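You operate a simulated robot arm through the tools that you are given. There is no shell and no other tool.

You are at the controls of a simulated two-armed robot. One attempt, no reset.

Task
Cover small dish 37, tape it and put it back in its ring.

Only the result counts: the job must be done as asked and must still hold three seconds after the hand-in. Knocking over, shifting, dropping, spilling or breaking anything else fails it. Lids that push on must go on centred and level and be pressed home; caps that screw on are set level and turned clockwise until they are tight.

Robot
Two 6-joint arms with fingered hands on one trunk that stands fixed in place. Base frame: the origin is at the foot of the trunk, x ahead of it, y to its left, z up. Units: m, rad, N and s.
The left shoulder is at [0.02, 0.157, 0.829], the right one opposite. With the tool pointing down near the work surface each hand reaches from about 0.3 to 0.82 m from the base axis, measured 20 degrees to its own side. Payload 4.1 kg a hand.
The TCP of each hand is the grasp point between the finger pads, 0.033 m short of the fingertips. In the tool frame z runs along the fingers and y along their closing line. The gripper opens to 0.112 m; its body begins 0.039 m behind the TCP. The gripper is a hand of 4 fingers: y runs from the thumb to the fingers, the wrist lies at [-0.016, -0.118, -0.2] in the tool frame, and closing takes about 1.5 s.
Orientation is that of the tool frame in the base frame, as a unit quaternion [w, x, y, z]. With the fingers straight down and the wrist toward the robot, the tool's x, y and z point along [0, 1, 0], [1, 0, 0] and [0, 0, -1] of the base frame.

Tools
- The arms move only by the tool apply_moves. It takes "left_increments", "right_increments" or both (then of equal length, played together; a hand with none holds still); each is a list of rows, each an object (a shift or turn left out is 0, a gripper value left out holds the last) with "travel": the shift along the tool's x, y, z in units of 100 mm (1.0 is 100 mm), a list of three; "rotation": the turn, a rotation vector about the tool's x, y, z in units of 180 degrees (1.0 is 180 degrees), a list of three; "gripper": the finger opening in mm, from 0 to 112. In form: [{"travel": [x, y, z], "rotation": [rx, ry, rz], "gripper": gripper}, ...]. A call has 1 to 20 rows; each row is the pose to reach, as a shift and turn from the pose commanded when the call began, along the tool's axes at that moment. A call with a number of a shift or a turn outside -1 to 1 is refused whole. A row lasts 0.2 s, in which the tool goes at most 0.05 m and 0.15 rad; a call with a longer step from one row to the next is refused whole, and so is a gripper value outside its range. A pose out of reach is approached as far as the arm can. The call stops where the force on the tool passes 40 N (or 10 N more than at its start, if that is more) or the arm is blocked; 0.2 s more then pass. The fingers move at their own pace (about 0.072 m/s each) and stop on an object; they squeeze with about 25 N. The grip force told is the motor's: it shows also when the fingers shut on nothing. Time passes only in rows, and 0.2 s behind the last, so rows that repeat a pose let the fingers close. The reply holds the time, the measured pose of the TCP, the force on the tool along the base axes, the opening and the grip force, in the units named above and with some noise, with the torque about the TCP (base axes, N m) and any sound that the robot's microphone picked up, and new pictures: "views" is both (left out), scene, wrist or none (wrist: the cameras of the hands that moved).
- Cameras (640 x 400 px; columns grow to the right, rows downward): "scene" is now at [0.0575, 0.012, 1.4557]; the picture's right is [0.04, -1.00, 0.00], its down [-0.62, -0.02, -0.78] and it looks along [0.78, 0.03, -0.62] (base axes); focal length 327 px, centre (320, 200). "left" rides on the left gripper at [-0.066, -0.089, -0.13] in its tool frame; the picture's right is [-0.79, -0.29, 0.54], its down [0.55, -0.71, 0.44] and it looks along [0.26, 0.64, 0.72] (tool axes); focal length 247 px, centre (320, 200). "right" rides on the right gripper at [0.066, -0.089, -0.13] in its tool frame; the picture's right is [-0.79, 0.29, -0.54], its down [-0.55, -0.71, 0.44] and it looks along [-0.26, 0.64, 0.72] (tool axes); focal length 247 px, centre (320, 200). There is no depth. A picture from a camera that has moved, and an enlarged one, comes with that camera's place and axes in the base frame and with its lens. The place of the scene camera against the robot may be out by one fixed shift of up to 0.012 m in any direction.
- preshape(shape, hand): the hand has 4 fingers and takes this shape, open, in about a second: jaw (thumb against the fingers, like two jaws); tri (thumb and two fingers); tip (a fingertip pinch); poke (one finger out to press); point (the index stretched); flat (the hand flat); cup (the hand cupped); fist (a fist). The gripper value then closes the fingers along that shape, each until it touches; the sizes above hold for jaw. It gives what a move gives, with no picture.
- pan_tilt(pan, tilt): turns the head with the scene camera to pan (to the left, within 1.501 rad either way) and tilt (down, from -0.506 to 1.204), counted from straight ahead of the robot. It gives what a move gives, and a new picture of the scene camera.
- enlarge(camera, box): a new picture of the part [left, top, right, bottom] of that camera's present view, enlarged. The clock stands still meanwhile.
- sign_off(): hands the job in; it is judged then, once.

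Places have to be worked out from the pictures, the camera data and where the tool is seen. Open the grippers and draw the arms clear of the work before you hand the job in, unless the task says otherwise.

The tools are called after ">>>" by a JSON object that holds its "name" and its "arguments". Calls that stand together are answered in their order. apply_moves: Moves the arms, as the interface text tells. Its arguments: {"type":"object","properties":{"left_increments":{"type":"array","items":{"type":"object","properties":{"travel":{"type":"array","items":{"type":"number"}},"rotation":{"type":"array","items":{"type":"number"}},"gripper":{"type":"number"}}}},"right_increments":{"type":"array","items":{"type":"object","properties":{"travel":{"type":"array","items":{"type":"number"}},"rotation":{"type":"array","items":{"type":"number"}},"gripper":{"type":"number"}}}},"views":{"type":"string","enum":["both","scene","wrist","none"]}},"required":[]} The other tools are called the same way: preshape (shape, hand) gives the hand a shape; pan_tilt (pan, tilt) turns the head that bears the scene camera; enlarge (camera, box) takes an enlarged picture of a part of a camera's view; sign_off () hands the job in.

At the start:

```text
time: 0.0
left_eef_pos: [0.4156, 0.2055, 1.2287]
left_ee_rot: [0.0, 0.708, 0.707, 0.0]
left_wrist_force: [0.0, 0.7, 0.3]
left_ft_torque: [0.02, 0.03, 0.01]
left_gripper_width: 0.1117
left_gripper_force: 0.0
left_shape: jaw
right_eef_pos: [0.5353, -0.1984, 1.1291]
right_ee_rot: [0.0, 0.707, 0.707, 0.0]
right_wrist_force: [-0.1, 0.7, -0.3]
right_ft_torque: [0.02, 0.0, 0.02]
right_gripper_width: 0.1117
right_gripper_force: 0.2
right_shape: jaw
head pan, tilt (commanded): [0.037, 0.668]
```

scene: 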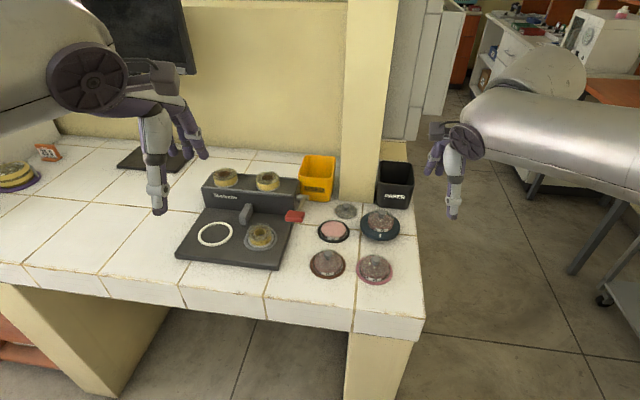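
right: 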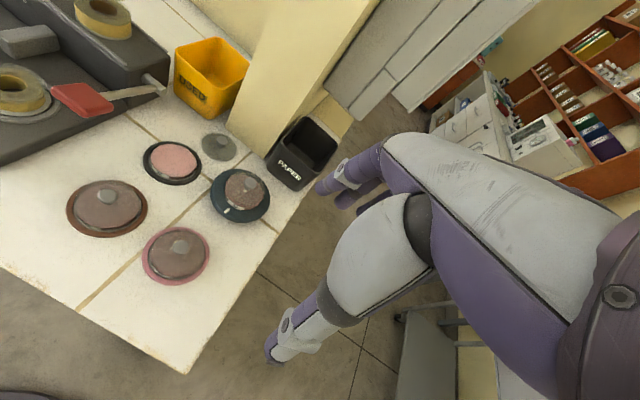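
left: 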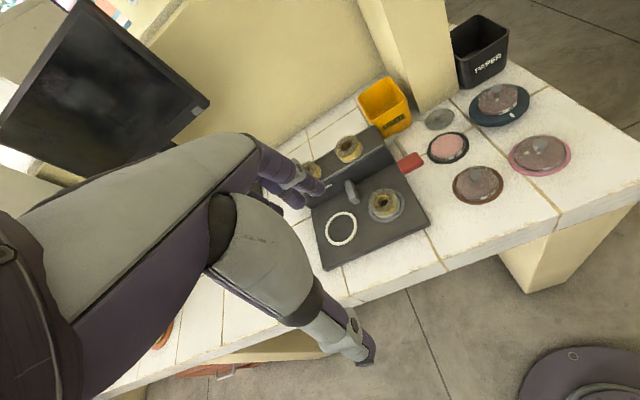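

I see a bench with a taping machine, several dishes in coloured rings, and a loose lid. I'll zoom in to identify dish 37 and the fixtures before I move anything.

>>> {"name": "enlarge", "arguments": {"camera": "scene", "box": [290, 180, 420, 300]}}

>>> {"name": "enlarge", "arguments": {"camera": "scene", "box": [165, 150, 320, 280]}}

>>> {"name": "enlarge", "arguments": {"camera": "right", "box": [40, 120, 290, 290]}}

>>> {"name": "enlarge", "arguments": {"camera": "left", "box": [290, 70, 590, 280]}}

>>> {"name": "enlarge", "arguments": {"camera": "right", "box": [0, 0, 250, 160]}}

>>> {"name": "enlarge", "arguments": {"camera": "scene", "box": [0, 130, 100, 210]}}

```text
3.33 times, centred on (355, 240) of scene
camera zoom: at [0.0575, 0.012, 1.4557], right [0.04, -1.0, 0.0], down [-0.62, -0.02, -0.78], along [0.78, 0.03, -0.62], focal length 1090 px, centre (203, 67)
```

zoom: 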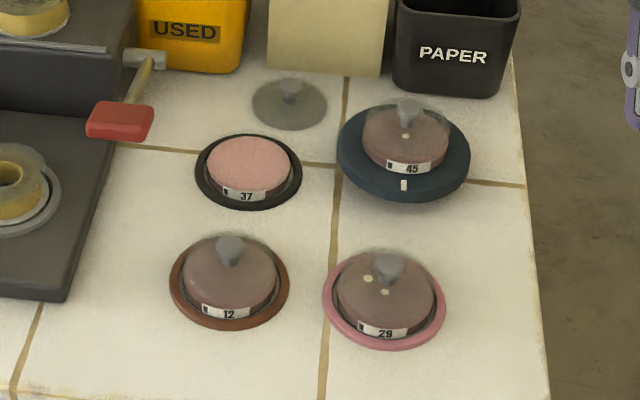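

```text
3.08 times, centred on (242, 215) of scene
camera zoom: at [0.0575, 0.012, 1.4557], right [0.04, -1.0, 0.0], down [-0.62, -0.02, -0.78], along [0.78, 0.03, -0.62], focal length 1006 px, centre (558, 154)
```

zoom: 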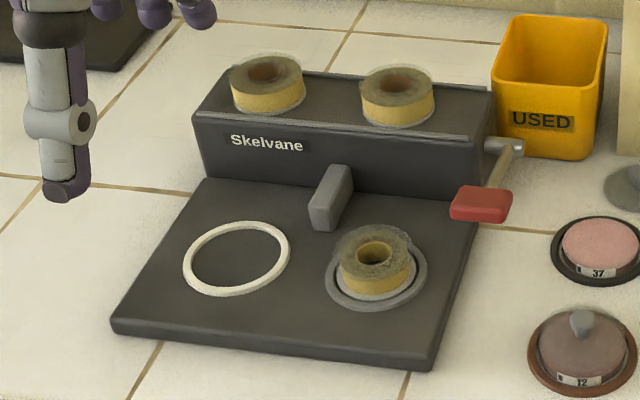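

```text
2.35 times, centred on (165, 205) of right
camera zoom: at [0.4464, -0.1342, 1.2586], right [0.29, -0.79, 0.54], down [-0.71, -0.55, -0.44], along [0.64, -0.26, -0.72], focal length 581 px, centre (685, 188)
```

zoom: 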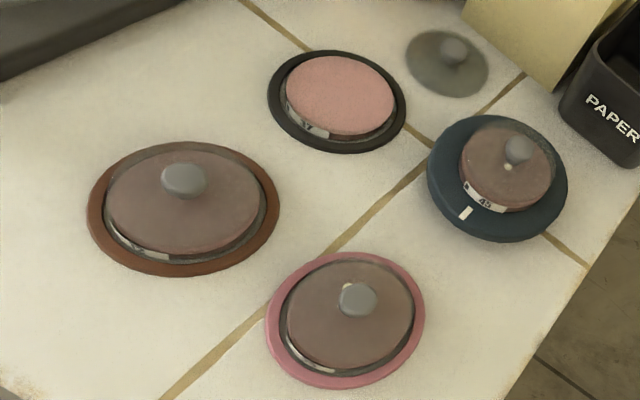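

```text
1.90 times, centred on (440, 175) of left
camera zoom: at [0.3264, 0.141, 1.3589], right [-0.29, -0.79, -0.54], down [-0.71, 0.55, -0.44], along [0.64, 0.26, -0.72], focal length 470 px, centre (91, 248)
```

zoom: 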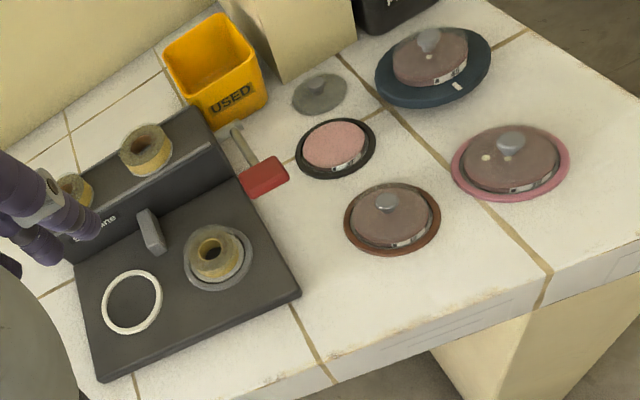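

```text
2.50 times, centred on (125, 80) of right
camera zoom: at [0.4464, -0.1342, 1.2586], right [0.29, -0.79, 0.54], down [-0.71, -0.55, -0.44], along [0.64, -0.26, -0.72], focal length 617 px, centre (808, 500)
```

zoom: 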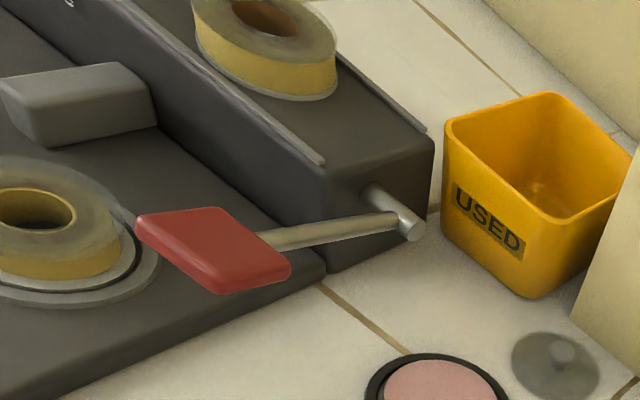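

```text
5.00 times, centred on (50, 170) of scene
camera zoom: at [0.0575, 0.012, 1.4557], right [0.04, -1.0, 0.0], down [-0.62, -0.02, -0.78], along [0.78, 0.03, -0.62], focal length 1635 px, centre (1670, 350)
```

zoom: 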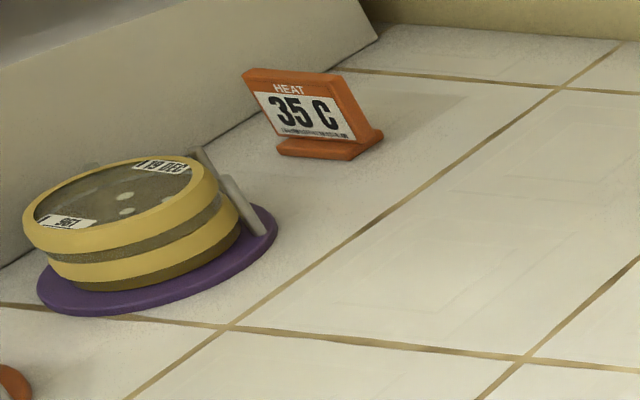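

The taping machine ("Skelvane") has a white ring, a grey ring with a reel, a grey block and a red lever. I'll look around with the head for any instructions and get a closer look at the machine and reels.

>>> {"name": "pan_tilt", "arguments": {"pan": 0.6, "tilt": 0.5}}

>>> {"name": "pan_tilt", "arguments": {"pan": -0.6, "tilt": 0.5}}

>>> {"name": "pan_tilt", "arguments": {"pan": 0.0, "tilt": 0.85}}

```text
time: 1.0
left_eef_pos: [0.4154, 0.2058, 1.2284]
left_ee_rot: [0.0, 0.707, 0.707, 0.0]
left_wrist_force: [-0.1, 0.4, -0.7]
left_ft_torque: [0.01, 0.01, 0.01]
left_gripper_width: 0.1117
left_gripper_force: 0.1
left_shape: jaw
right_eef_pos: [0.5345, -0.1994, 1.1287]
right_ee_rot: [0.0, 0.707, 0.707, 0.0]
right_wrist_force: [0.2, 0.1, -0.4]
right_ft_torque: [-0.01, 0.01, 0.02]
right_gripper_width: 0.1114
right_gripper_force: 0.1
right_shape: jaw
head pan, tilt (commanded): [0.6, 0.499]
camera scene: at [0.0465, 0.0602, 1.4707], right [0.56, -0.83, 0.0], down [-0.4, -0.27, -0.88], along [0.72, 0.5, -0.48], focal length 327 px, centre (320, 200)
```

scene: 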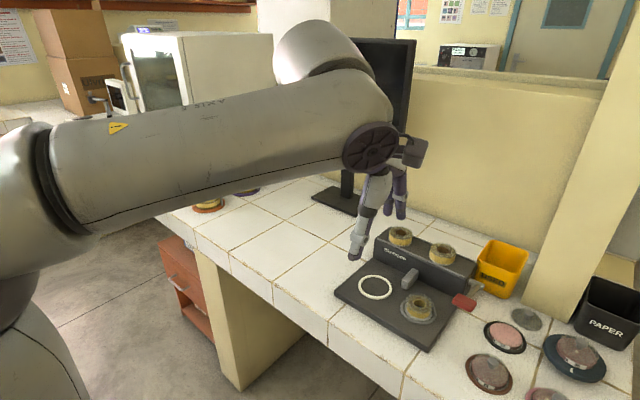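

```text
time: 2.4
left_eef_pos: [0.4143, 0.2065, 1.2289]
left_ee_rot: [0.0, 0.707, 0.707, -0.001]
left_wrist_force: [0.1, -0.4, 0.0]
left_ft_torque: [-0.01, 0.0, 0.01]
left_gripper_width: 0.1115
left_gripper_force: 0.1
left_shape: jaw
right_eef_pos: [0.5344, -0.1985, 1.1283]
right_ee_rot: [0.0, 0.707, 0.707, 0.0]
right_wrist_force: [0.0, 0.1, -0.2]
right_ft_torque: [0.0, -0.01, 0.02]
right_gripper_width: 0.1114
right_gripper_force: 0.1
right_shape: jaw
head pan, tilt (commanded): [-0.6, 0.499]
camera scene: at [0.0465, -0.0424, 1.4707], right [-0.56, -0.83, 0.0], down [-0.4, 0.27, -0.88], along [0.72, -0.5, -0.48], focal length 327 px, centre (320, 200)
```

scene: 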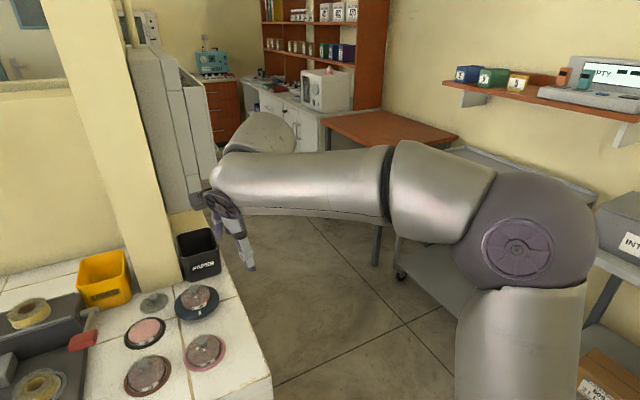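

```text
time: 3.4
left_eef_pos: [0.4163, 0.2054, 1.2287]
left_ee_rot: [0.0, 0.707, 0.707, 0.0]
left_wrist_force: [-0.5, -0.8, -0.5]
left_ft_torque: [0.01, 0.01, 0.01]
left_gripper_width: 0.1116
left_gripper_force: 0.0
left_shape: jaw
right_eef_pos: [0.5347, -0.1989, 1.1288]
right_ee_rot: [0.0, 0.707, 0.708, 0.0]
right_wrist_force: [0.7, -0.3, -0.6]
right_ft_torque: [0.0, -0.01, -0.03]
right_gripper_width: 0.1114
right_gripper_force: 0.0
right_shape: jaw
head pan, tilt (commanded): [0.0, 0.85]
camera scene: at [0.0496, 0.0088, 1.4408], right [0.0, -1.0, 0.0], down [-0.75, 0.0, -0.66], along [0.66, 0.0, -0.75], focal length 327 px, centre (320, 200)
```

scene: 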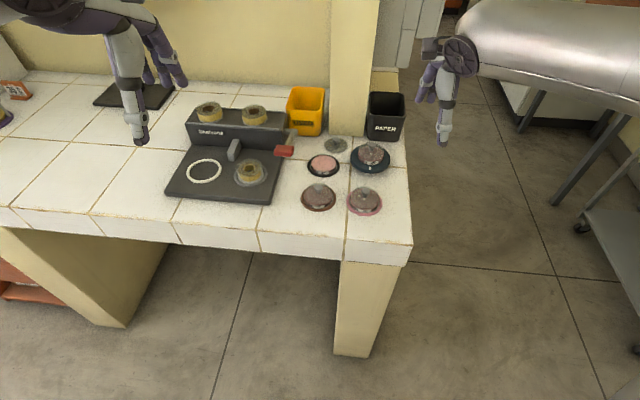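

No written instructions so far. I'll enlarge the machine and dishes from this steeper view.

>>> {"name": "enlarge", "arguments": {"camera": "scene", "box": [160, 140, 290, 215]}}

>>> {"name": "enlarge", "arguments": {"camera": "scene", "box": [180, 95, 310, 165]}}

>>> {"name": "enlarge", "arguments": {"camera": "scene", "box": [295, 125, 415, 220]}}

>>> {"name": "enlarge", "arguments": {"camera": "left", "box": [290, 120, 440, 280]}}

```text
4.92 times, centred on (225, 178) of scene
camera zoom: at [0.0496, 0.0088, 1.4408], right [0.0, -1.0, 0.0], down [-0.75, 0.0, -0.66], along [0.66, 0.0, -0.75], focal length 1610 px, centre (788, 311)
```

zoom: 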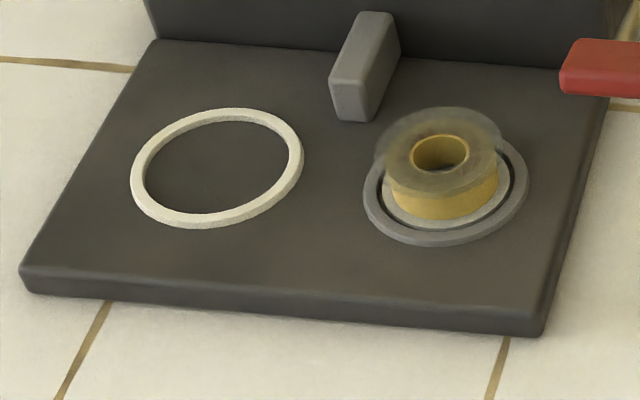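

```text
4.92 times, centred on (245, 130) of scene
camera zoom: at [0.0496, 0.0088, 1.4408], right [0.0, -1.0, 0.0], down [-0.75, 0.0, -0.66], along [0.66, 0.0, -0.75], focal length 1610 px, centre (689, 545)
```

zoom: 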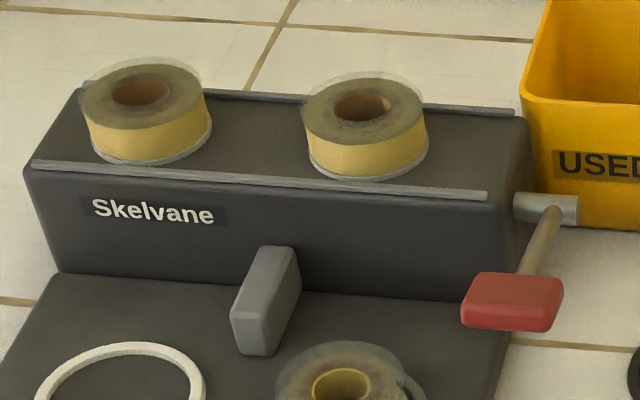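

```text
4.21 times, centred on (355, 172) of scene
camera zoom: at [0.0496, 0.0088, 1.4408], right [0.0, -1.0, 0.0], down [-0.75, 0.0, -0.66], along [0.66, 0.0, -0.75], focal length 1377 px, centre (173, 316)
```

zoom: 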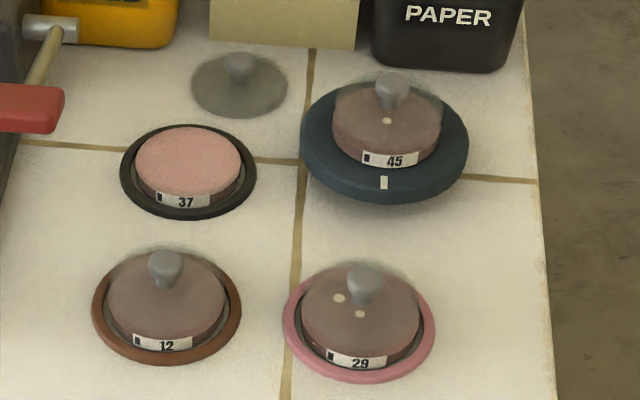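

```text
2.50 times, centred on (365, 200) of left
camera zoom: at [0.3264, 0.141, 1.3589], right [-0.29, -0.79, -0.54], down [-0.71, 0.55, -0.44], along [0.64, 0.26, -0.72], focal length 617 px, centre (208, 200)
```

zoom: 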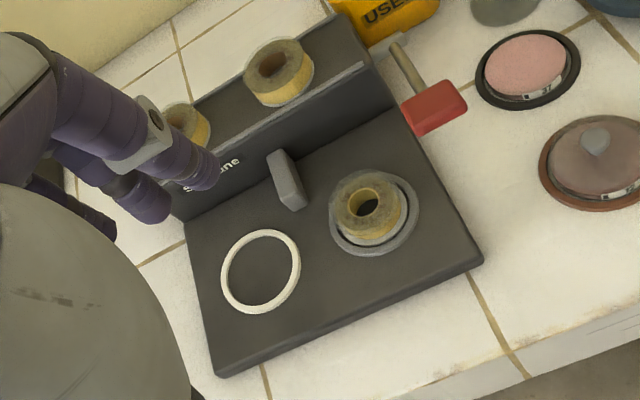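

The reel in the machine looks slimmer than the two spares behind it. I need closer views, so I'll bring both hands to safe viewing poses, the left over the machine and the right over the dishes.

>>> {"name": "apply_moves", "arguments": {"left_increments": [{"travel": [0.05, 0.2, 0.25]}, {"travel": [0.1, 0.4, 0.5]}, {"travel": [0.15, 0.6, 0.75]}, {"travel": [0.2, 0.8, 1.0]}], "right_increments": [{"travel": [0.25, 0.07, 0.25]}, {"travel": [0.5, 0.14, 0.5]}, {"travel": [0.75, 0.21, 0.75]}, {"travel": [1.0, 0.28, 1.0]}], "views": "none"}}

>>> {"name": "apply_moves", "arguments": {"left_increments": [{"travel": [0.0, 0.1, 0.25]}, {"travel": [0.0, 0.2, 0.5]}, {"travel": [0.0, 0.3, 0.75]}, {"travel": [0.0, 0.4, 1.0]}], "right_increments": [{"travel": [0.1, 0.0, 0.2]}, {"travel": [0.2, 0.0, 0.4]}, {"travel": [0.3, 0.0, 0.6]}, {"travel": [0.4, 0.0, 0.75]}], "views": "both"}}

```text
time: 4.4
left_eef_pos: [0.4955, 0.2269, 1.1284]
left_ee_rot: [0.001, 0.707, 0.707, 0.001]
left_wrist_force: [0.0, -0.6, 0.9]
left_ft_torque: [0.0, -0.03, -0.01]
left_gripper_width: 0.1116
left_gripper_force: 0.1
left_shape: jaw
right_eef_pos: [0.5624, -0.0992, 1.0295]
right_ee_rot: [0.001, 0.707, 0.707, 0.001]
right_wrist_force: [-0.3, -0.8, 0.4]
right_ft_torque: [0.02, -0.03, 0.02]
right_gripper_width: 0.1116
right_gripper_force: 0.1
right_shape: jaw
head pan, tilt (commanded): [0.0, 0.85]
```

```text
time: 5.4
left_eef_pos: [0.5335, 0.2263, 1.0283]
left_ee_rot: [0.001, 0.707, 0.708, 0.0]
left_wrist_force: [-0.5, 0.7, 0.6]
left_ft_torque: [0.02, 0.0, -0.01]
left_gripper_width: 0.1118
left_gripper_force: 0.0
left_shape: jaw
right_eef_pos: [0.5628, -0.0594, 0.9527]
right_ee_rot: [0.0, 0.707, 0.707, 0.0]
right_wrist_force: [0.3, 0.3, 0.9]
right_ft_torque: [0.01, -0.04, 0.02]
right_gripper_width: 0.1119
right_gripper_force: 0.0
right_shape: jaw
head pan, tilt (commanded): [0.0, 0.85]
camera scene: at [0.0492, 0.0088, 1.4407], right [0.0, -1.0, 0.0], down [-0.75, 0.0, -0.66], along [0.66, 0.0, -0.75], focal length 327 px, centre (320, 200)
camera right: at [0.4742, 0.0053, 1.0834], right [0.29, -0.79, 0.54], down [-0.71, -0.55, -0.44], along [0.64, -0.26, -0.72], focal length 247 px, centre (320, 200)
camera left: at [0.4461, 0.1614, 1.1585], right [-0.29, -0.79, -0.54], down [-0.71, 0.55, -0.44], along [0.64, 0.26, -0.72], focal length 247 px, centre (320, 200)
```

scene: 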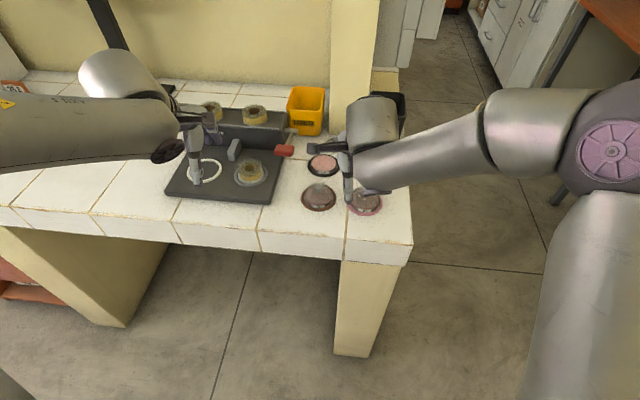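
right: 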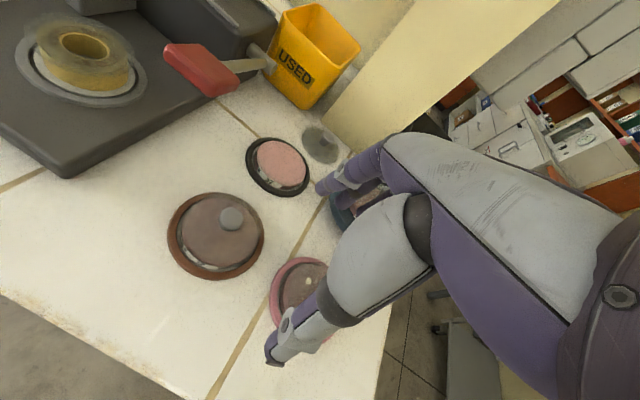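
left: 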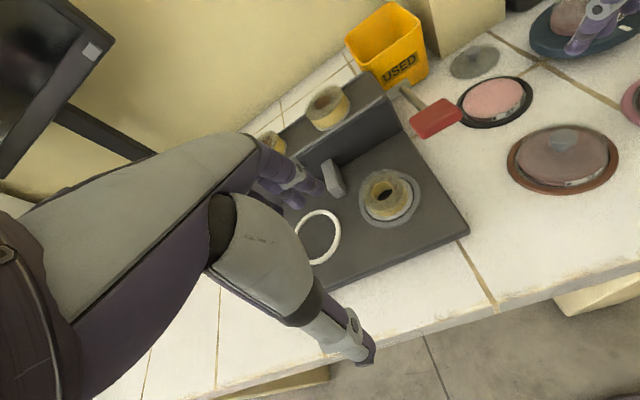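

I'll zoom in on the loaded reel and the spares from both hand cameras.

>>> {"name": "enlarge", "arguments": {"camera": "right", "box": [0, 0, 200, 125]}}

>>> {"name": "enlarge", "arguments": {"camera": "left", "box": [310, 70, 470, 240]}}

>>> {"name": "enlarge", "arguments": {"camera": "right", "box": [150, 0, 400, 290]}}

>>> {"name": "enlarge", "arguments": {"camera": "left", "box": [430, 20, 640, 220]}}

```text
3.20 times, centred on (100, 62) of right
camera zoom: at [0.4742, 0.0053, 1.0834], right [0.29, -0.79, 0.54], down [-0.71, -0.55, -0.44], along [0.64, -0.26, -0.72], focal length 790 px, centre (1024, 640)
```

zoom: 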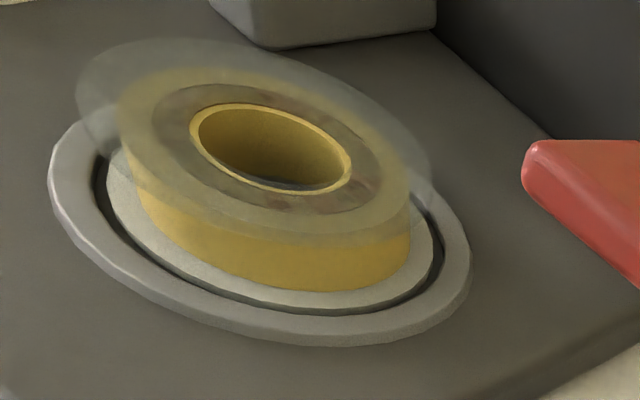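

```text
2.35 times, centred on (390, 155) of left
camera zoom: at [0.4461, 0.1614, 1.1585], right [-0.29, -0.79, -0.54], down [-0.71, 0.55, -0.44], along [0.64, 0.26, -0.72], focal length 581 px, centre (155, 306)
```

zoom: 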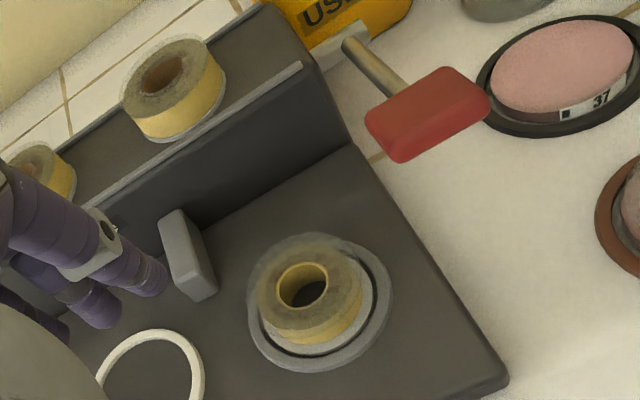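

```text
1.38 times, centred on (275, 145) of right
camera zoom: at [0.4742, 0.0053, 1.0834], right [0.29, -0.79, 0.54], down [-0.71, -0.55, -0.44], along [0.64, -0.26, -0.72], focal length 341 px, centre (382, 276)
```

zoom: 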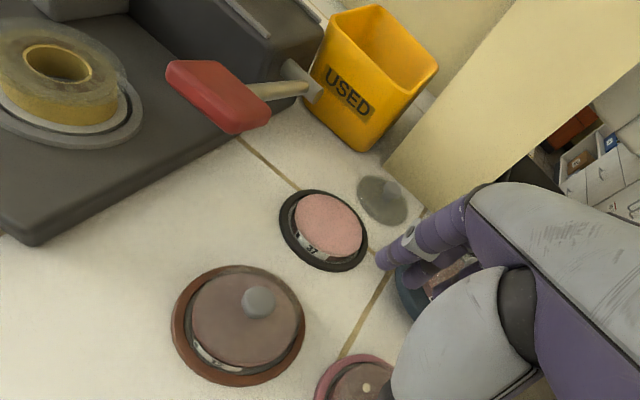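

```text
2.00 times, centred on (535, 120) of left
camera zoom: at [0.4461, 0.1614, 1.1585], right [-0.29, -0.79, -0.54], down [-0.71, 0.55, -0.44], along [0.64, 0.26, -0.72], focal length 494 px, centre (-110, 360)
```

zoom: 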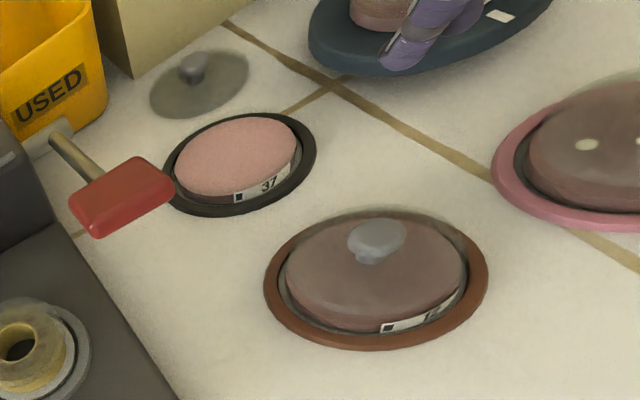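

The loaded reel still shows yellow tape around its core, inside a clear flange. I'll move the left hand further left so its camera sees the whole machine without the hand in the way.

>>> {"name": "apply_moves", "arguments": {"left_increments": [{"travel": [0.35, 0.0, 0.1]}, {"travel": [0.7, 0.0, 0.2]}, {"travel": [1.0, 0.0, 0.3]}], "right_increments": [{"travel": [-0.3, 0.0, -0.2]}, {"travel": [-0.6, 0.0, -0.4]}, {"travel": [-0.9, 0.0, -0.6]}], "views": "both"}}

>>> {"name": "enlarge", "arguments": {"camera": "left", "box": [300, 60, 620, 260]}}

>>> {"name": "enlarge", "arguments": {"camera": "right", "box": [0, 0, 320, 200]}}

```text
time: 6.2
left_eef_pos: [0.5358, 0.3261, 0.9989]
left_ee_rot: [0.002, 0.708, 0.706, 0.0]
left_wrist_force: [0.5, -0.5, -0.3]
left_ft_torque: [0.0, 0.0, 0.03]
left_gripper_width: 0.1116
left_gripper_force: 0.2
left_shape: jaw
right_eef_pos: [0.5633, -0.15, 1.0122]
right_ee_rot: [0.0, 0.708, 0.707, 0.0]
right_wrist_force: [-0.4, -0.6, -1.7]
right_ft_torque: [-0.03, -0.02, 0.03]
right_gripper_width: 0.112
right_gripper_force: 0.1
right_shape: jaw
head pan, tilt (commanded): [0.0, 0.85]
camera scene: at [0.0497, 0.0089, 1.4407], right [0.0, -1.0, 0.0], down [-0.75, 0.0, -0.66], along [0.66, 0.0, -0.75], focal length 327 px, centre (320, 200)
camera right: at [0.4748, -0.0845, 1.1432], right [0.29, -0.79, 0.54], down [-0.71, -0.55, -0.44], along [0.64, -0.26, -0.72], focal length 247 px, centre (320, 200)
camera left: at [0.4466, 0.2608, 1.1284], right [-0.29, -0.79, -0.54], down [-0.71, 0.55, -0.44], along [0.64, 0.26, -0.72], focal length 247 px, centre (320, 200)
```

scene: 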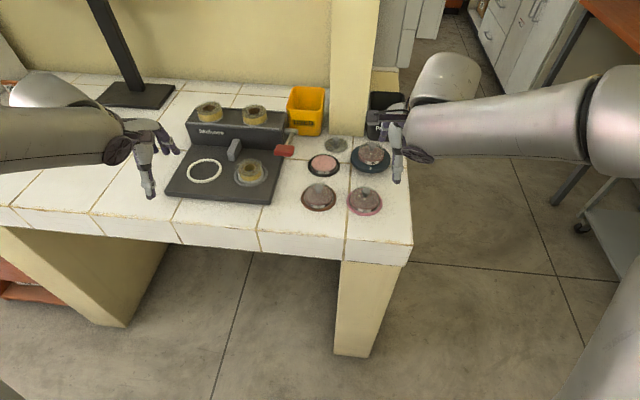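
right: 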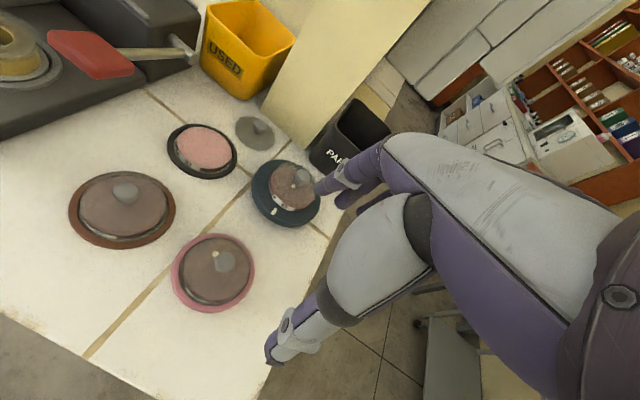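
left: 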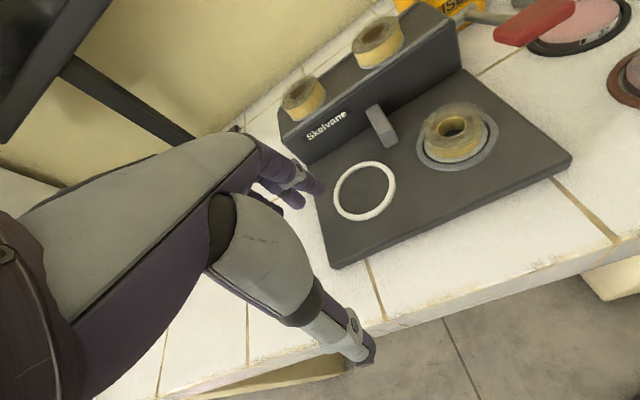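

```text
2.00 times, centred on (460, 160) of left
camera zoom: at [0.4466, 0.2608, 1.1284], right [-0.29, -0.79, -0.54], down [-0.71, 0.55, -0.44], along [0.64, 0.26, -0.72], focal length 494 px, centre (40, 280)
```

zoom: 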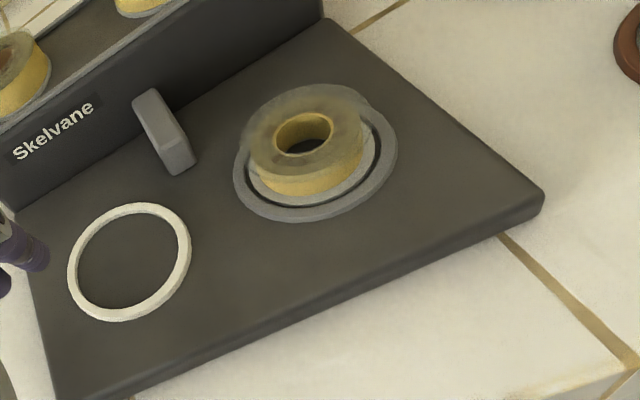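

```text
2.00 times, centred on (160, 100) of right
camera zoom: at [0.4748, -0.0845, 1.1432], right [0.29, -0.79, 0.54], down [-0.71, -0.55, -0.44], along [0.64, -0.26, -0.72], focal length 494 px, centre (640, 400)
```

zoom: 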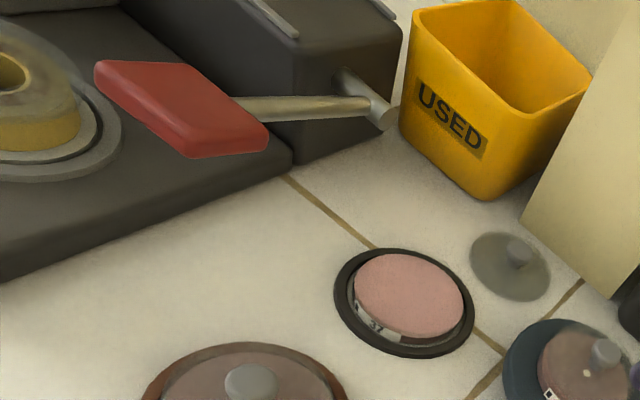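

Enlarging gives true extra detail, so I don't need to get nearer. I'll take tight zooms of dish 37, the loose lid, the loaded reel and the lever.

>>> {"name": "enlarge", "arguments": {"camera": "right", "box": [160, 115, 250, 185]}}

>>> {"name": "enlarge", "arguments": {"camera": "right", "box": [225, 105, 285, 155]}}

>>> {"name": "enlarge", "arguments": {"camera": "left", "box": [405, 90, 505, 180]}}

>>> {"name": "enlarge", "arguments": {"camera": "scene", "box": [300, 130, 350, 180]}}

>>> {"name": "enlarge", "arguments": {"camera": "scene", "box": [225, 150, 275, 190]}}

>>> {"name": "enlarge", "arguments": {"camera": "left", "box": [320, 90, 420, 230]}}

```text
5.71 times, centred on (205, 150) of right
camera zoom: at [0.4748, -0.0845, 1.1432], right [0.29, -0.79, 0.54], down [-0.71, -0.55, -0.44], along [0.64, -0.26, -0.72], focal length 1411 px, centre (977, 486)
```

zoom: 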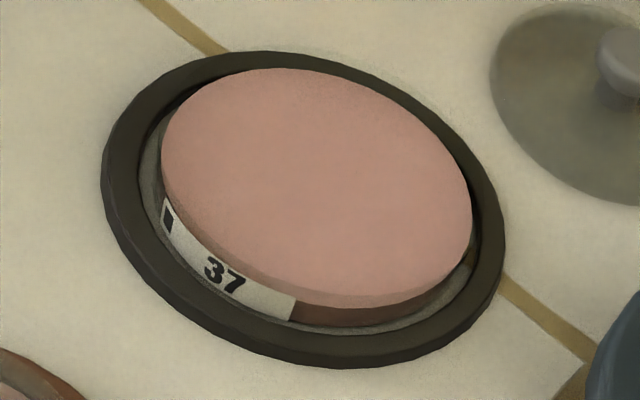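

```text
8.00 times, centred on (255, 130) of right
camera zoom: at [0.4748, -0.0845, 1.1432], right [0.29, -0.79, 0.54], down [-0.71, -0.55, -0.44], along [0.64, -0.26, -0.72], focal length 1976 px, centre (840, 760)
```

zoom: 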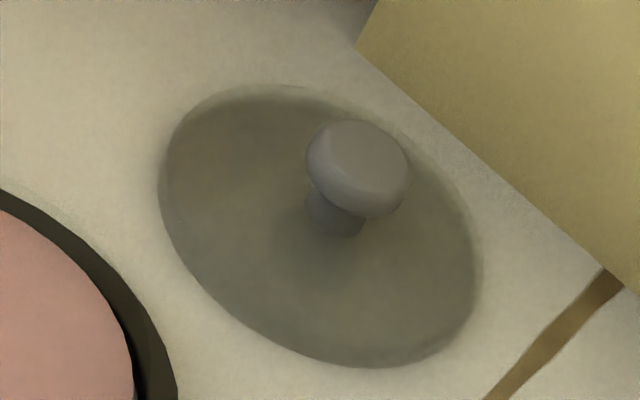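

```text
4.44 times, centred on (455, 135) of left
camera zoom: at [0.4466, 0.2608, 1.1284], right [-0.29, -0.79, -0.54], down [-0.71, 0.55, -0.44], along [0.64, 0.26, -0.72], focal length 1098 px, centre (-280, 489)
```

zoom: 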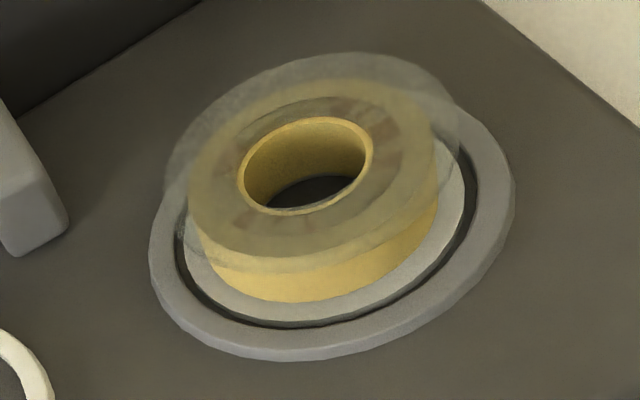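

```text
8.00 times, centred on (325, 155) of scene
camera zoom: at [0.0497, 0.0089, 1.4407], right [0.0, -1.0, 0.0], down [-0.75, 0.0, -0.66], along [0.66, 0.0, -0.75], focal length 2616 px, centre (280, 560)
```

zoom: 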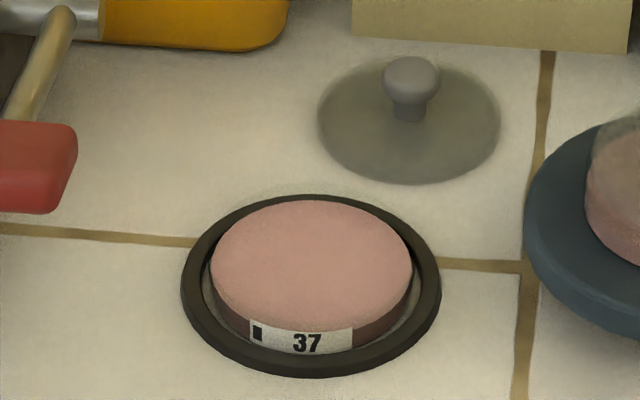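

```text
10.00 times, centred on (250, 170) of scene
camera zoom: at [0.0497, 0.0089, 1.4407], right [0.0, -1.0, 0.0], down [-0.75, 0.0, -0.66], along [0.66, 0.0, -0.75], focal length 3270 px, centre (1020, 500)
```

zoom: 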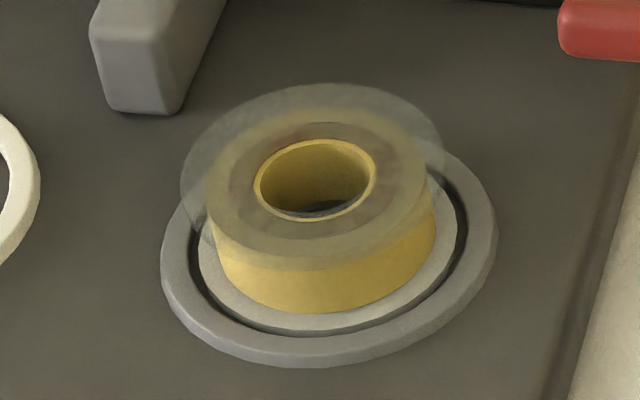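

```text
2.86 times, centred on (370, 160) of left
camera zoom: at [0.4466, 0.2608, 1.1284], right [-0.29, -0.79, -0.54], down [-0.71, 0.55, -0.44], along [0.64, 0.26, -0.72], focal length 706 px, centre (177, 314)
```

zoom: 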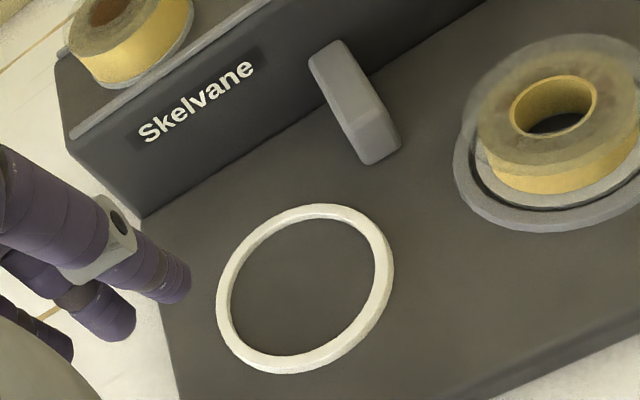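

The loaded reel has a clear flange, a brownish core band and yellow tape. I'll compare the spare reels and the lever from the same distance.

>>> {"name": "enlarge", "arguments": {"camera": "left", "box": [340, 5, 420, 80]}}

>>> {"name": "enlarge", "arguments": {"camera": "left", "box": [270, 65, 340, 130]}}

>>> {"name": "enlarge", "arguments": {"camera": "scene", "box": [235, 95, 305, 165]}}

>>> {"name": "enlarge", "arguments": {"camera": "right", "box": [30, 10, 210, 110]}}

>>> {"name": "enlarge", "arguments": {"camera": "scene", "box": [345, 135, 395, 180]}}

```text
5.33 times, centred on (380, 42) of left
camera zoom: at [0.4466, 0.2608, 1.1284], right [-0.29, -0.79, -0.54], down [-0.71, 0.55, -0.44], along [0.64, 0.26, -0.72], focal length 1317 px, centre (0, 1040)
```

zoom: 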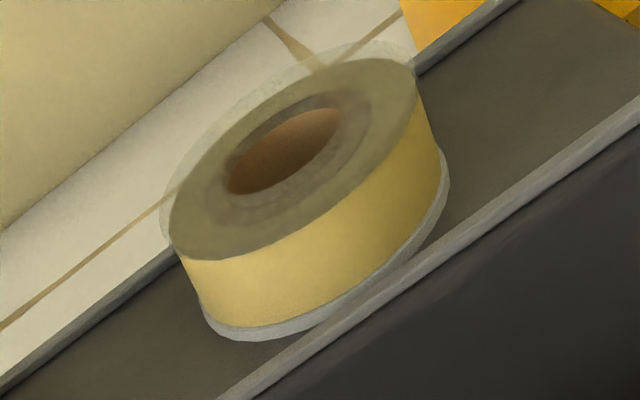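

```text
6.15 times, centred on (305, 98) of left
camera zoom: at [0.4466, 0.2608, 1.1284], right [-0.29, -0.79, -0.54], down [-0.71, 0.55, -0.44], along [0.64, 0.26, -0.72], focal length 1520 px, centre (412, 831)
```

zoom: 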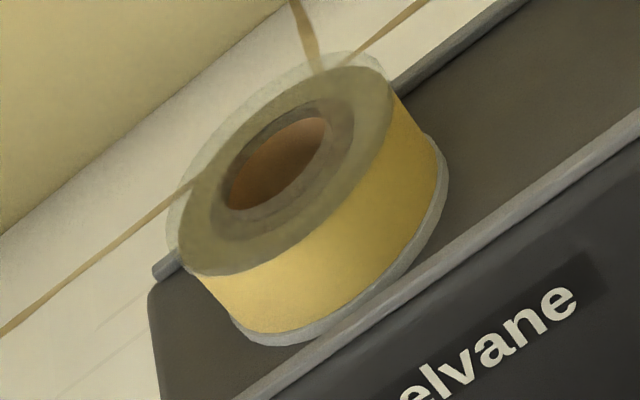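

```text
5.71 times, centred on (270, 130) of scene
camera zoom: at [0.0497, 0.0089, 1.4407], right [0.0, -1.0, 0.0], down [-0.75, 0.0, -0.66], along [0.66, 0.0, -0.75], focal length 1869 px, centre (606, 600)
```

zoom: 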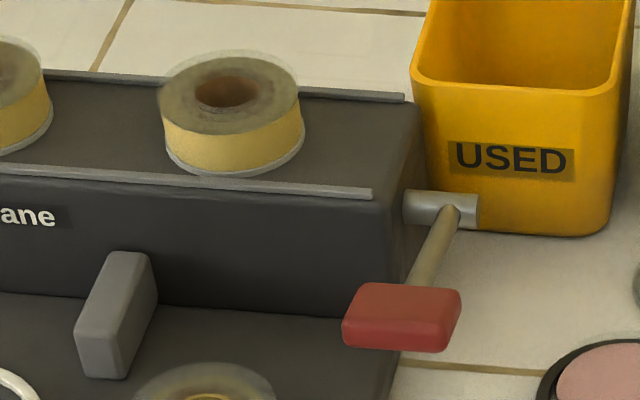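

```text
3.56 times, centred on (120, 60) of right
camera zoom: at [0.4748, -0.0845, 1.1432], right [0.29, -0.79, 0.54], down [-0.71, -0.55, -0.44], along [0.64, -0.26, -0.72], focal length 878 px, centre (1031, 698)
```

zoom: 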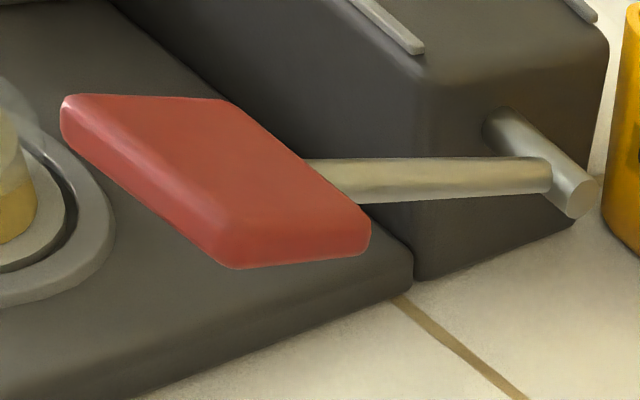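

```text
8.89 times, centred on (370, 158) of scene
camera zoom: at [0.0497, 0.0089, 1.4407], right [0.0, -1.0, 0.0], down [-0.75, 0.0, -0.66], along [0.66, 0.0, -0.75], focal length 2907 px, centre (-124, 578)
```

zoom: 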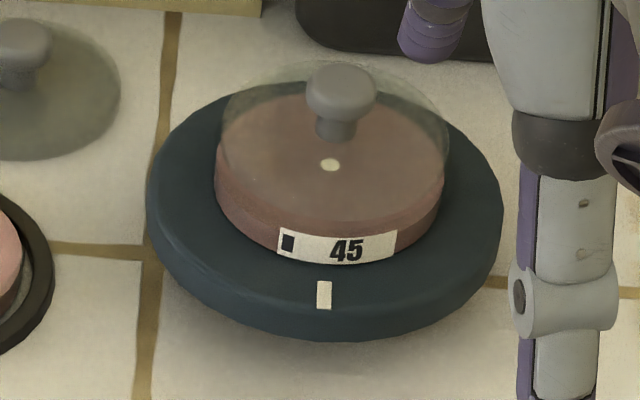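

The loaded reel still has plenty of tape, roughly half, and the white ring (about 73 mm inside) matches the 66 mm dish, so dish 37 goes there and the red lever drives the taping. The lid sits very close to the pillar, so I'll study the hand's shape before planning that grasp.

>>> {"name": "enlarge", "arguments": {"camera": "scene", "box": [345, 85, 445, 195]}}

>>> {"name": "enlarge", "arguments": {"camera": "left", "box": [200, 120, 400, 380]}}

>>> {"name": "enlarge", "arguments": {"camera": "scene", "box": [95, 95, 215, 205]}}

```text
3.64 times, centred on (395, 140) of scene
camera zoom: at [0.0497, 0.0089, 1.4407], right [0.0, -1.0, 0.0], down [-0.75, 0.0, -0.66], along [0.66, 0.0, -0.75], focal length 1189 px, centre (47, 418)
```

zoom: 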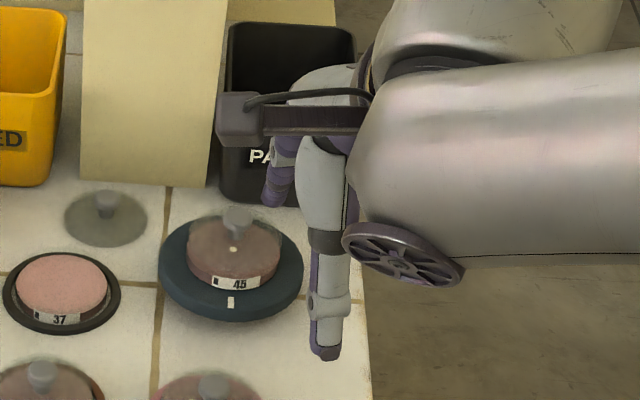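

```text
1.54 times, centred on (300, 250) of left
camera zoom: at [0.4466, 0.2608, 1.1284], right [-0.29, -0.79, -0.54], down [-0.71, 0.55, -0.44], along [0.64, 0.26, -0.72], focal length 380 px, centre (351, 123)
```

zoom: 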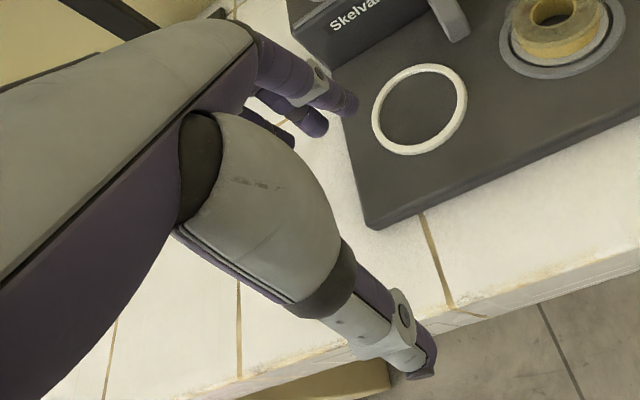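

```text
3.64 times, centred on (155, 150) of scene
camera zoom: at [0.0497, 0.0089, 1.4407], right [0.0, -1.0, 0.0], down [-0.75, 0.0, -0.66], along [0.66, 0.0, -0.75], focal length 1189 px, centre (920, 382)
```

zoom: 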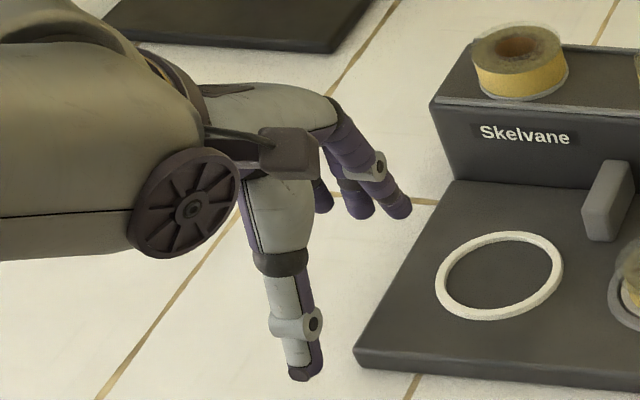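

The lid's knob is about 20 mm across, with the pillar face only about 40 mm behind its centre, so finger clearance there is tight. I'll try the "tip" shape on the right hand and look at its geometry.

>>> {"name": "preshape", "arguments": {"shape": "tip", "hand": "right"}}

>>> {"name": "enlarge", "arguments": {"camera": "scene", "box": [345, 85, 445, 195]}}

>>> {"name": "enlarge", "arguments": {"camera": "right", "box": [230, 100, 470, 390]}}

```text
time: 7.1
left_eef_pos: [0.5364, 0.3247, 0.9984]
left_ee_rot: [-0.001, 0.708, 0.707, 0.0]
left_wrist_force: [-0.3, 0.3, -0.3]
left_ft_torque: [-0.01, 0.02, -0.04]
left_gripper_width: 0.1115
left_gripper_force: 0.1
left_shape: jaw
right_eef_pos: [0.5632, -0.1487, 1.0131]
right_ee_rot: [0.0, 0.707, 0.707, 0.0]
right_wrist_force: [-0.4, -0.7, -0.1]
right_ft_torque: [0.02, 0.03, 0.0]
right_gripper_width: 0.1118
right_gripper_force: 0.1
right_shape: tip
head pan, tilt (commanded): [0.0, 0.85]
```

```text
3.64 times, centred on (395, 140) of scene
camera zoom: at [0.0496, 0.0089, 1.4407], right [0.0, -1.0, 0.0], down [-0.75, 0.0, -0.66], along [0.66, 0.0, -0.75], focal length 1189 px, centre (47, 418)
```

zoom: 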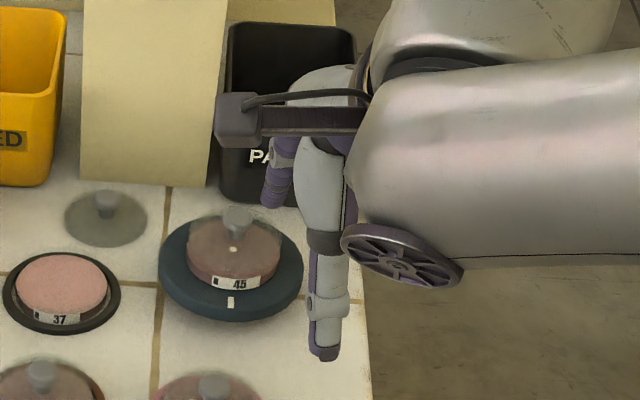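

```text
1.38 times, centred on (350, 245) of right
camera zoom: at [0.4748, -0.0839, 1.1429], right [0.29, -0.79, 0.54], down [-0.71, -0.55, -0.44], along [0.64, -0.26, -0.72], focal length 341 px, centre (279, 138)
```

zoom: 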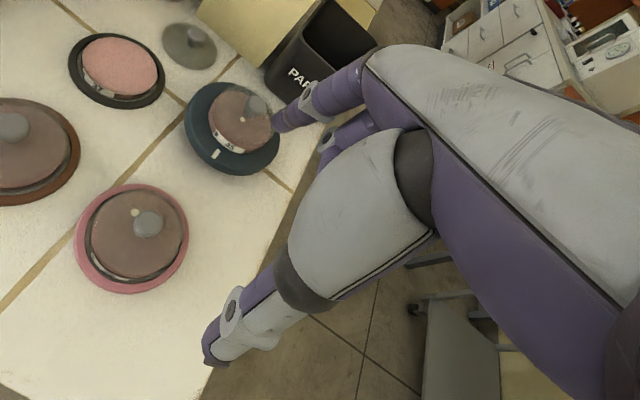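

The open "tip" shape looks like the jaw, so I'll close it partway, with the hand in free air, to see how the fingers meet.

>>> {"name": "apply_moves", "arguments": {"right_increments": [{"gripper": 30}, {"gripper": 30}, {"gripper": 30}, {"gripper": 30}, {"gripper": 30}, {"gripper": 30}], "views": "wrist"}}

>>> {"name": "enlarge", "arguments": {"camera": "scene", "box": [345, 85, 445, 195]}}

>>> {"name": "enlarge", "arguments": {"camera": "right", "box": [230, 100, 470, 390]}}

```text
time: 8.5
left_eef_pos: [0.5355, 0.3245, 0.9982]
left_ee_rot: [0.0, 0.707, 0.707, 0.0]
left_wrist_force: [-0.1, -0.6, 0.1]
left_ft_torque: [0.01, 0.03, -0.02]
left_gripper_width: 0.1118
left_gripper_force: 0.1
left_shape: jaw
right_eef_pos: [0.5622, -0.1496, 1.0129]
right_ee_rot: [0.001, 0.707, 0.707, 0.001]
right_wrist_force: [-0.4, 0.4, 0.4]
right_ft_torque: [-0.04, -0.03, 0.02]
right_gripper_width: 0.0304
right_gripper_force: 0.1
right_shape: tip
head pan, tilt (commanded): [0.0, 0.85]
camera right: at [0.4747, -0.0841, 1.143], right [0.29, -0.79, 0.54], down [-0.71, -0.55, -0.44], along [0.64, -0.26, -0.72], focal length 247 px, centre (320, 200)
```

right: 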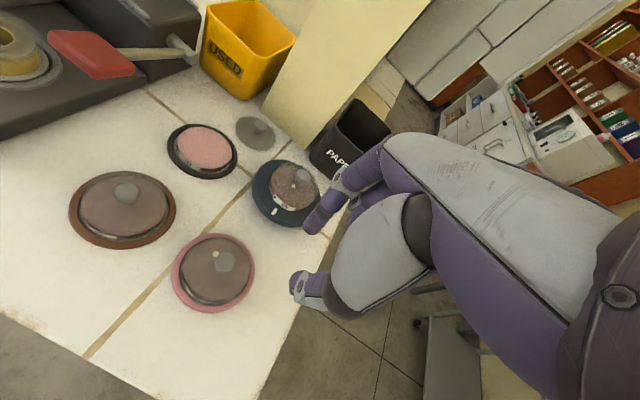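

```text
3.64 times, centred on (395, 140) of scene
camera zoom: at [0.0496, 0.0089, 1.4407], right [0.0, -1.0, 0.0], down [-0.75, 0.0, -0.66], along [0.66, 0.0, -0.75], focal length 1189 px, centre (47, 418)
```

zoom: 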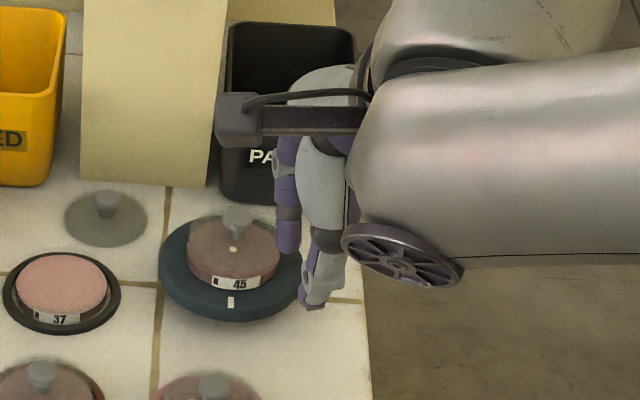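

```text
1.38 times, centred on (350, 245) of right
camera zoom: at [0.4747, -0.0841, 1.143], right [0.29, -0.79, 0.54], down [-0.71, -0.55, -0.44], along [0.64, -0.26, -0.72], focal length 341 px, centre (279, 138)
```

zoom: 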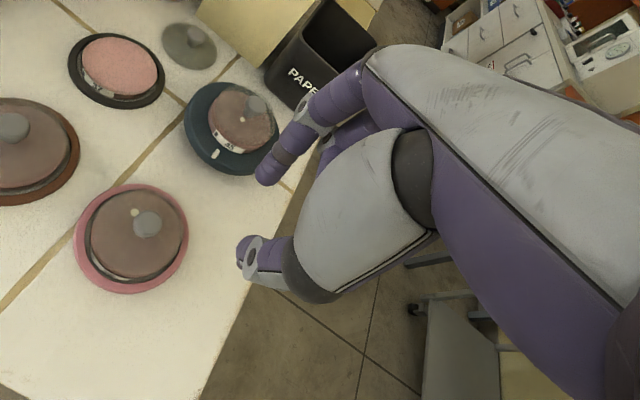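

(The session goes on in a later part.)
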